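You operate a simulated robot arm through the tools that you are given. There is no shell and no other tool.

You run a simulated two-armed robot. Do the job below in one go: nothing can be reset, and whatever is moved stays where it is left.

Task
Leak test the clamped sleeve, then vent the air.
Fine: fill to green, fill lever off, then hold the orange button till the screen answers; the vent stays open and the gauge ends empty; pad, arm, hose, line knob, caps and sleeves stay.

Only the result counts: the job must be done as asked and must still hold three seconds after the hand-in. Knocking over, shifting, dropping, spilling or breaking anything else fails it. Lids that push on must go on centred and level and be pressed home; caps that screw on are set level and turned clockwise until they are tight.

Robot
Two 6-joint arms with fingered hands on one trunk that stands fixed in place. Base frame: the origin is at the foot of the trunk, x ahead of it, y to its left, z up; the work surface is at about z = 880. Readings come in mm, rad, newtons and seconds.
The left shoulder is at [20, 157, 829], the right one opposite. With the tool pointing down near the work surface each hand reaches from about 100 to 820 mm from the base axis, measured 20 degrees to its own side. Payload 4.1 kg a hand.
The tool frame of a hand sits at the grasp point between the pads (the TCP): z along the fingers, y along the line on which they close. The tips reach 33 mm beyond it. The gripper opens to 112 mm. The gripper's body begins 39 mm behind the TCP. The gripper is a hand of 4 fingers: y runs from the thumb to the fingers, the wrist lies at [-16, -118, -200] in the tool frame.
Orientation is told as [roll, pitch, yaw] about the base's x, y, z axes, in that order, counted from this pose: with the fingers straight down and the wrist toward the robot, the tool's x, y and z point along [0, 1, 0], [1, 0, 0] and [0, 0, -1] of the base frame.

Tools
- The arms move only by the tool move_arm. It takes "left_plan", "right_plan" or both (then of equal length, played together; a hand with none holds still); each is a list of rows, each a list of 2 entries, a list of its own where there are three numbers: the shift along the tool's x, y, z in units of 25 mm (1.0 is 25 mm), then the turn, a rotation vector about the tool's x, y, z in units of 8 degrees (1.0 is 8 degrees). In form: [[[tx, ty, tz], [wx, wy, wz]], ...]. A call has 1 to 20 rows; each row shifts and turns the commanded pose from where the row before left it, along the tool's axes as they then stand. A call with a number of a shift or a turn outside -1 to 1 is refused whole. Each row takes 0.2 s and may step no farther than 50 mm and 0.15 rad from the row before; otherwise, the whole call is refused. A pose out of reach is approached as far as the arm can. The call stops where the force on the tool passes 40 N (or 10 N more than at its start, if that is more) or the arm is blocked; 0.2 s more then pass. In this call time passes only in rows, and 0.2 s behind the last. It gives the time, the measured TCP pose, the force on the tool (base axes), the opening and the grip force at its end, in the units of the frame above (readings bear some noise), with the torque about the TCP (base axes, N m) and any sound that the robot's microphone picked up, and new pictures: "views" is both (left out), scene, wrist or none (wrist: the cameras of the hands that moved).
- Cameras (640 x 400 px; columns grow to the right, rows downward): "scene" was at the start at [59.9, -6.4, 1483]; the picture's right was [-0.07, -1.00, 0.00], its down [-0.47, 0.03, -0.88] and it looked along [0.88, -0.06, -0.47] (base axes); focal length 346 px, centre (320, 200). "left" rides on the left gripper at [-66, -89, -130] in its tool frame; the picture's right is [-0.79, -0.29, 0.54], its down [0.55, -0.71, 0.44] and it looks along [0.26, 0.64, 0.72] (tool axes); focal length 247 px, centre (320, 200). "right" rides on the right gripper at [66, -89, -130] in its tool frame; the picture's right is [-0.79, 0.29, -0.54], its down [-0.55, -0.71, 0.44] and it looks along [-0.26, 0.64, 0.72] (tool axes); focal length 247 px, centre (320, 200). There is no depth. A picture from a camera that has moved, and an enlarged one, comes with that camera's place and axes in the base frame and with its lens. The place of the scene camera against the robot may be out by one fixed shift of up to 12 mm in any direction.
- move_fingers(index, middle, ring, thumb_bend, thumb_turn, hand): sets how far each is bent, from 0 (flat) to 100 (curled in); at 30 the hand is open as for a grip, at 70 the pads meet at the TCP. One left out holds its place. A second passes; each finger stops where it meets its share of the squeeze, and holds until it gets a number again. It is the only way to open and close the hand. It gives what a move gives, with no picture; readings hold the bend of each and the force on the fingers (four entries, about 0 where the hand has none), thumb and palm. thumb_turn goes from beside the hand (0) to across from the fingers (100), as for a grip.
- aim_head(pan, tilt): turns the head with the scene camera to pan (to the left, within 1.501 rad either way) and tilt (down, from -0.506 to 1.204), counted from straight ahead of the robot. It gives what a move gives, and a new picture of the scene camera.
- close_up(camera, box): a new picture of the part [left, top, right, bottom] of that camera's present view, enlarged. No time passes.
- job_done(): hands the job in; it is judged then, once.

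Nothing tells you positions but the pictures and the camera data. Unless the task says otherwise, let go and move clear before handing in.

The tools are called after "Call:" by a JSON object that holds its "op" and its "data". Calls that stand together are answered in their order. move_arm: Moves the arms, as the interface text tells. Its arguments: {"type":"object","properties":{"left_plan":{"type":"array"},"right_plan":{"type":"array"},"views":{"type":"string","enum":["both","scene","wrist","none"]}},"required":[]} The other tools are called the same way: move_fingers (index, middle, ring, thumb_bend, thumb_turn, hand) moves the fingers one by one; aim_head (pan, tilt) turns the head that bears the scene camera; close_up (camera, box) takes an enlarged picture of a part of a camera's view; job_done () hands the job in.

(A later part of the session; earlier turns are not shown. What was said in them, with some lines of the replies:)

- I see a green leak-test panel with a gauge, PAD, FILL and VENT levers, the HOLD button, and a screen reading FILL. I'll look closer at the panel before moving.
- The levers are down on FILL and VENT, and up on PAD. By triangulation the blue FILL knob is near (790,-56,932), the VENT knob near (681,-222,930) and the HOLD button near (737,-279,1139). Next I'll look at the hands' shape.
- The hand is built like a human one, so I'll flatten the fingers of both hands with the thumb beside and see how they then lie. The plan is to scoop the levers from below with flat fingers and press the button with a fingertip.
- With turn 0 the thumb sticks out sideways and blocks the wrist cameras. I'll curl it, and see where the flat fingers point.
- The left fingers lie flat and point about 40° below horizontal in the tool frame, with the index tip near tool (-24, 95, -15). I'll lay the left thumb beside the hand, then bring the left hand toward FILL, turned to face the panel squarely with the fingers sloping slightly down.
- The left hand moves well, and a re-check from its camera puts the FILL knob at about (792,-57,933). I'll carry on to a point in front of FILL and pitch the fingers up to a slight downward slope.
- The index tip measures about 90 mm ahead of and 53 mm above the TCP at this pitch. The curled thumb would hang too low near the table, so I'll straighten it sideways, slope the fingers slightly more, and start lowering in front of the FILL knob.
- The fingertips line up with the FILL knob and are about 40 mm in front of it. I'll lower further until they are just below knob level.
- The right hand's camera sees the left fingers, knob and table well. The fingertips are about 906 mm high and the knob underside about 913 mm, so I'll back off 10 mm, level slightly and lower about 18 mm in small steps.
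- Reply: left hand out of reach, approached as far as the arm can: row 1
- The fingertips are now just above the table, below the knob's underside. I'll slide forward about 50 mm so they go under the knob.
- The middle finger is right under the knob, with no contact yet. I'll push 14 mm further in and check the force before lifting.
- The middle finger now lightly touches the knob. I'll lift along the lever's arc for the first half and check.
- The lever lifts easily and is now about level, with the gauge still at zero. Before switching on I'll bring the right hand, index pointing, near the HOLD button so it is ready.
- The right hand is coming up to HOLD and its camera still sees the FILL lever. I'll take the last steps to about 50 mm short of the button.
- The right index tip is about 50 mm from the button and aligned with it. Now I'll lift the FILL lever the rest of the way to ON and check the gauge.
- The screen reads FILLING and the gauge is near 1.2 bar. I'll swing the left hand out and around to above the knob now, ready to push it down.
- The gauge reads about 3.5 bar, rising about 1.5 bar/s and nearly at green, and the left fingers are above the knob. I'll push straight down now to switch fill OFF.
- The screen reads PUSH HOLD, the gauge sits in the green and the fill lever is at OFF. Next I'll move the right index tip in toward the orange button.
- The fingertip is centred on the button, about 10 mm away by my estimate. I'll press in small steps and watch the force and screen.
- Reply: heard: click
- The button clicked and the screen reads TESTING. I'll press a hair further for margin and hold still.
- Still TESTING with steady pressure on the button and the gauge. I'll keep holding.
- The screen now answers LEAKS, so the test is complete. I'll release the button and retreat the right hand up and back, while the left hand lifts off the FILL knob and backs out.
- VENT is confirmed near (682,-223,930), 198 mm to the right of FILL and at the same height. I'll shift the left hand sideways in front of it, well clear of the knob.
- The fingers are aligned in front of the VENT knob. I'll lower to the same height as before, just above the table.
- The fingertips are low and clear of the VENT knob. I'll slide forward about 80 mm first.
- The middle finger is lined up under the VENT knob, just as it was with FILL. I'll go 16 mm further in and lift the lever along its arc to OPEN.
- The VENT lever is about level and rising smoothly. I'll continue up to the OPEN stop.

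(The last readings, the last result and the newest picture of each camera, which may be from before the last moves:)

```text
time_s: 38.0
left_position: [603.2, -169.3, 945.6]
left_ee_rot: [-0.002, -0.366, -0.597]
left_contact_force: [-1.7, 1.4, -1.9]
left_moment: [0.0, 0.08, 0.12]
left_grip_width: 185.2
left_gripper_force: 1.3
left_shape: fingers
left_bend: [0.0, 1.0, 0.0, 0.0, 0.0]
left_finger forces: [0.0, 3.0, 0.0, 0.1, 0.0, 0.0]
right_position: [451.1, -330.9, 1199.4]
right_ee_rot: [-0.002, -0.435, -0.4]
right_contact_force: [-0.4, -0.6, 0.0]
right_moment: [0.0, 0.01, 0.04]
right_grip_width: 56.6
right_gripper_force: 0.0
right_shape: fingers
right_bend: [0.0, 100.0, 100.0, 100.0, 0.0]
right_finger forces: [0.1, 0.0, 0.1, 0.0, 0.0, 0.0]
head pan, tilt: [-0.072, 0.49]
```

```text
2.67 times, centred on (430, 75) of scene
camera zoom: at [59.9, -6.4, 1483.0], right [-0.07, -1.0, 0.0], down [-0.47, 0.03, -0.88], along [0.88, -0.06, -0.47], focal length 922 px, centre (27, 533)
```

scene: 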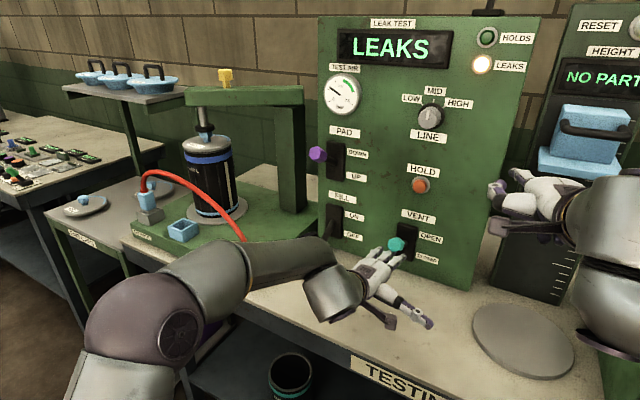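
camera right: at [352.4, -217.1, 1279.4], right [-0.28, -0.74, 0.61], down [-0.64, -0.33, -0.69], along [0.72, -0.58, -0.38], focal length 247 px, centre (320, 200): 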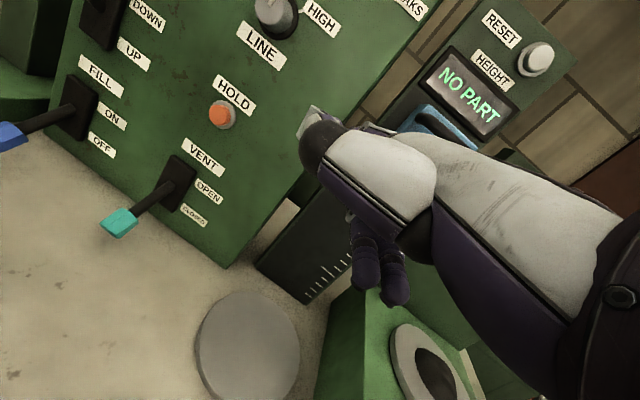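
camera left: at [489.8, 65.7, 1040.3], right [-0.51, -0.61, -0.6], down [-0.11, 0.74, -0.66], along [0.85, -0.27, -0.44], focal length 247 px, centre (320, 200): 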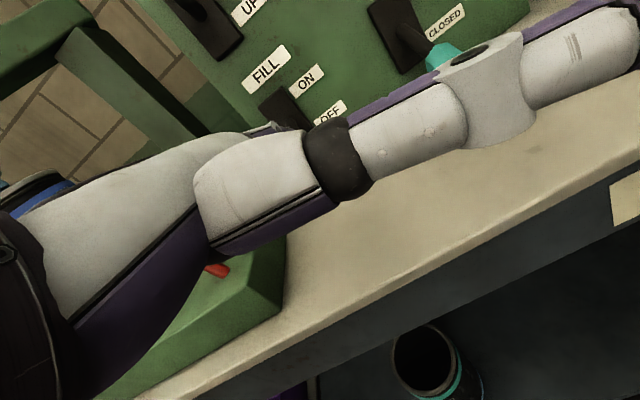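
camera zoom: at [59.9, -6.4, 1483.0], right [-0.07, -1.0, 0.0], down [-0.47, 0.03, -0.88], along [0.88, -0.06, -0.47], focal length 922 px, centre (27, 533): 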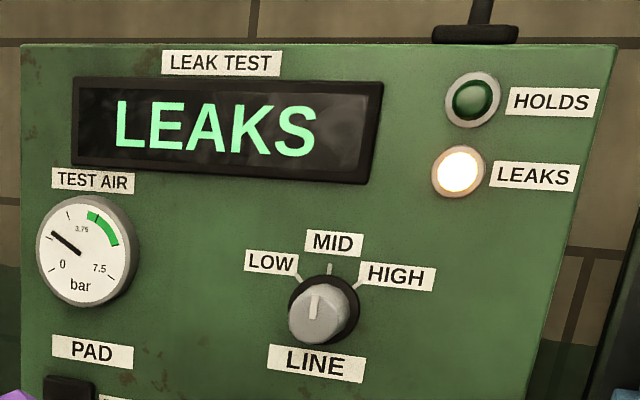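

The vent is open and the pressure is falling. I'll back the left hand straight out from under the lever, the same way as with FILL, where the lever stayed up.

Call:
{"op": "move_arm", "data": {"left_plan": [[[0, -0.9336, -0.3584], [0, 0, 0]], [[0, -0.9336, -0.3584], [0, 0, 0]], [[0, -0.9336, -0.3584], [0, 0, 0]], [[0, -0.9336, -0.3584], [0, 0, 0]], [[0, -0.5, -0.85], [0, 0, 0]], [[0, -0.5, -0.85], [0, 0, 0]]], "views": "scene"}}

Call:
{"op": "close_up", "data": {"camera": "right", "box": [0, 60, 240, 220]}}

Call:
{"op": "close_up", "data": {"camera": "scene", "box": [310, 0, 550, 150]}}

```text
time_s: 39.4
left_position: [488.4, -91.2, 975.6]
left_ee_rot: [0.0, -0.365, -0.599]
left_contact_force: [0.9, 0.3, 0.0]
left_moment: [0.01, 0.02, -0.01]
left_grip_width: 185.5
left_gripper_force: 0.2
left_shape: fingers
left_bend: [0.0, 0.0, 0.0, 0.0, 0.0]
left_finger forces: [0.1, 0.0, 0.0, 0.0, 0.1, 0.0]
right_position: [450.8, -329.6, 1200.3]
right_ee_rot: [-0.001, -0.434, -0.399]
right_contact_force: [1.2, 0.1, -0.2]
right_moment: [0.0, 0.01, 0.04]
right_grip_width: 56.7
right_gripper_force: 0.1
right_shape: fingers
right_bend: [0.0, 100.0, 100.0, 100.0, 0.0]
right_finger forces: [0.0, 0.0, 0.0, 0.1, 0.0, 0.0]
head pan, tilt: [-0.072, 0.49]
```

scene: 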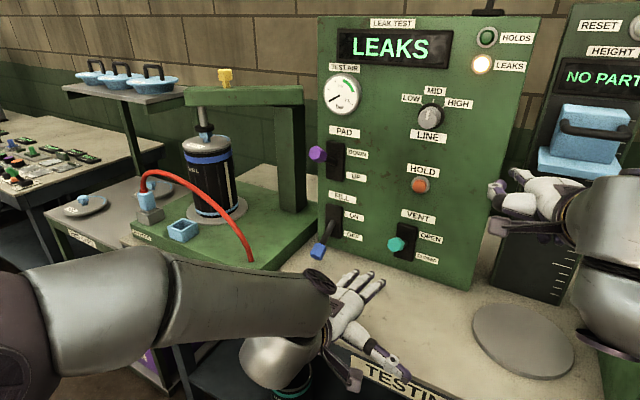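

```text
2.50 times, centred on (120, 140) of right
camera zoom: at [352.7, -217.3, 1279.4], right [-0.28, -0.74, 0.61], down [-0.64, -0.33, -0.69], along [0.72, -0.58, -0.38], focal length 617 px, centre (820, 350)
```

zoom: 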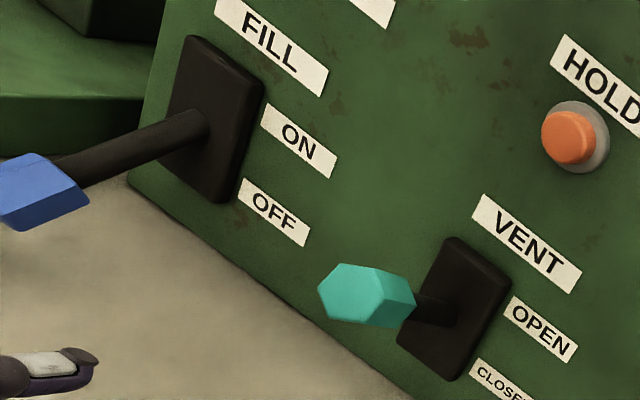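

```text
2.67 times, centred on (430, 75) of scene
camera zoom: at [60.2, -6.6, 1483.0], right [-0.07, -1.0, 0.0], down [-0.47, 0.03, -0.88], along [0.88, -0.06, -0.47], focal length 922 px, centre (27, 533)
```

zoom: 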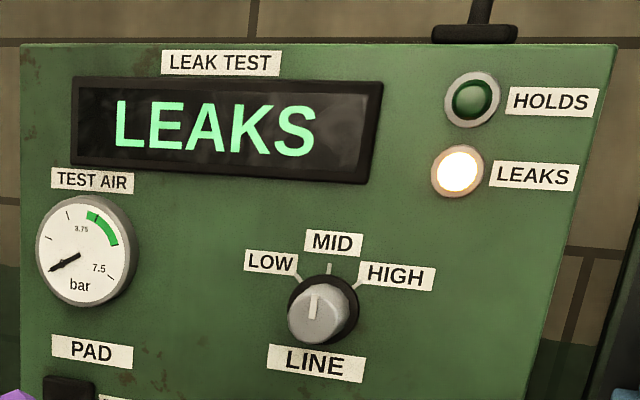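

The gauge is at zero, VENT stays up at OPEN and FILL is at OFF. I'll raise the left hand a little further clear, wait, and check once more.

Call:
{"op": "move_arm", "data": {"left_plan": [[[0, 0.2, -0.9], [0, 0, 0]], [[0, 0.2, -0.9], [0, 0, 0]], [[0, 0.2, -0.9], [0, 0, 0]], [[0, 0, 0], [0, 0, 0]], [[0, 0, 0], [0, 0, 0]], [[0, 0, 0], [0, 0, 0]], [[0, 0, 0], [0, 0, 0]], [[0, 0, 0], [0, 0, 0]]], "views": "scene"}}

Call:
{"op": "close_up", "data": {"camera": "scene", "box": [300, 0, 540, 290]}}

Call:
{"op": "close_up", "data": {"camera": "scene", "box": [40, 50, 340, 290]}}

```text
time_s: 41.2
left_position: [480.7, -85.7, 1046.4]
left_ee_rot: [-0.001, -0.365, -0.599]
left_contact_force: [0.2, -0.7, 0.2]
left_moment: [-0.01, 0.02, -0.05]
left_grip_width: 185.2
left_gripper_force: 0.1
left_shape: fingers
left_bend: [0.0, 0.0, 0.0, 0.0, 0.0]
left_finger forces: [0.0, 0.0, 0.0, 0.1, 0.0, 0.0]
right_position: [451.7, -329.0, 1200.1]
right_ee_rot: [0.0, -0.435, -0.4]
right_contact_force: [0.1, -0.4, 0.4]
right_moment: [-0.03, 0.01, 0.01]
right_grip_width: 56.6
right_gripper_force: 0.0
right_shape: fingers
right_bend: [0.0, 100.0, 100.0, 100.0, 0.0]
right_finger forces: [0.0, 0.0, 0.1, 0.1, 0.1, 0.1]
head pan, tilt: [-0.072, 0.49]
```

scene: 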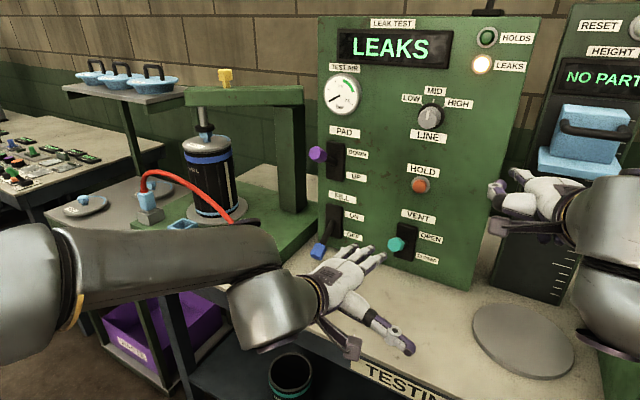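

```text
1.38 times, centred on (420, 145) of scene
camera zoom: at [59.9, -6.4, 1483.0], right [-0.07, -1.0, 0.0], down [-0.47, 0.03, -0.88], along [0.88, -0.06, -0.47], focal length 477 px, centre (182, 276)
```

zoom: 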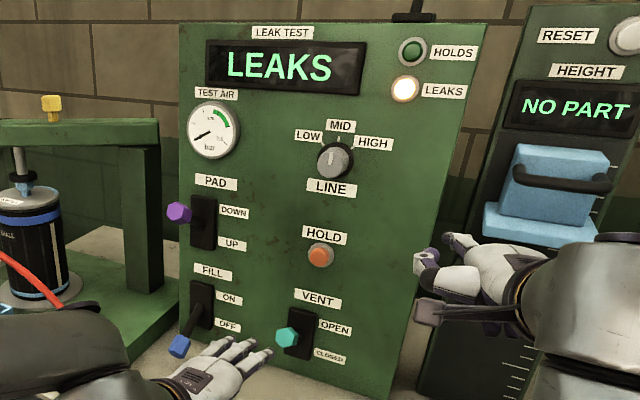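

```text
1.67 times, centred on (190, 170) of scene
camera zoom: at [59.9, -6.4, 1483.0], right [-0.07, -1.0, 0.0], down [-0.47, 0.03, -0.88], along [0.88, -0.06, -0.47], focal length 576 px, centre (537, 250)
```

zoom: 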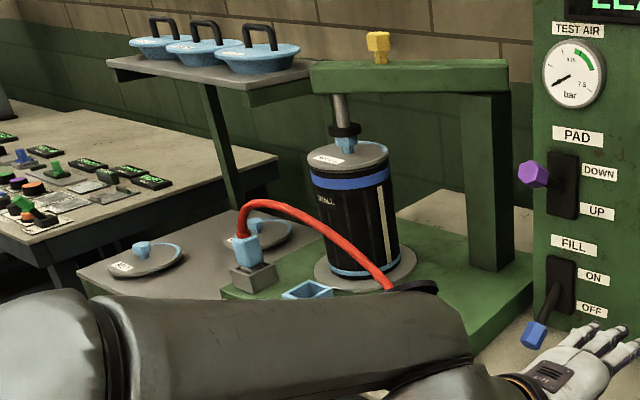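

The screen reads LEAKS and the gauge is at zero. VENT is at OPEN and FILL at OFF, the PAD lever, LINE knob, hose, caps and sleeve look unmoved, and both hands are clear. I'm handing in.

Call:
{"op": "job_done", "data": {}}

```text
The job is handed in.
```

The leak test ran to the end, and the screen answered **LEAKS**: the clamped sleeve did not hold pressure. I've handed the job in; no verdict has come back yet.

- **Fill:** I switched the fill lever on, then off again once the needle was in the green. The screen then showed PUSH HOLD.
- **Test:** I held the orange button until TESTING changed to LEAKS and the LEAKS lamp lit.
- **Vent:** I lifted the vent lever to OPEN and left it there. The gauge read zero about two seconds before hand-in.
- **Rest of the bench:** In the last pictures the pad lever, arm, hose, line knob, caps and sleeve all looked unmoved. Both hands were clear of the levers and the button.
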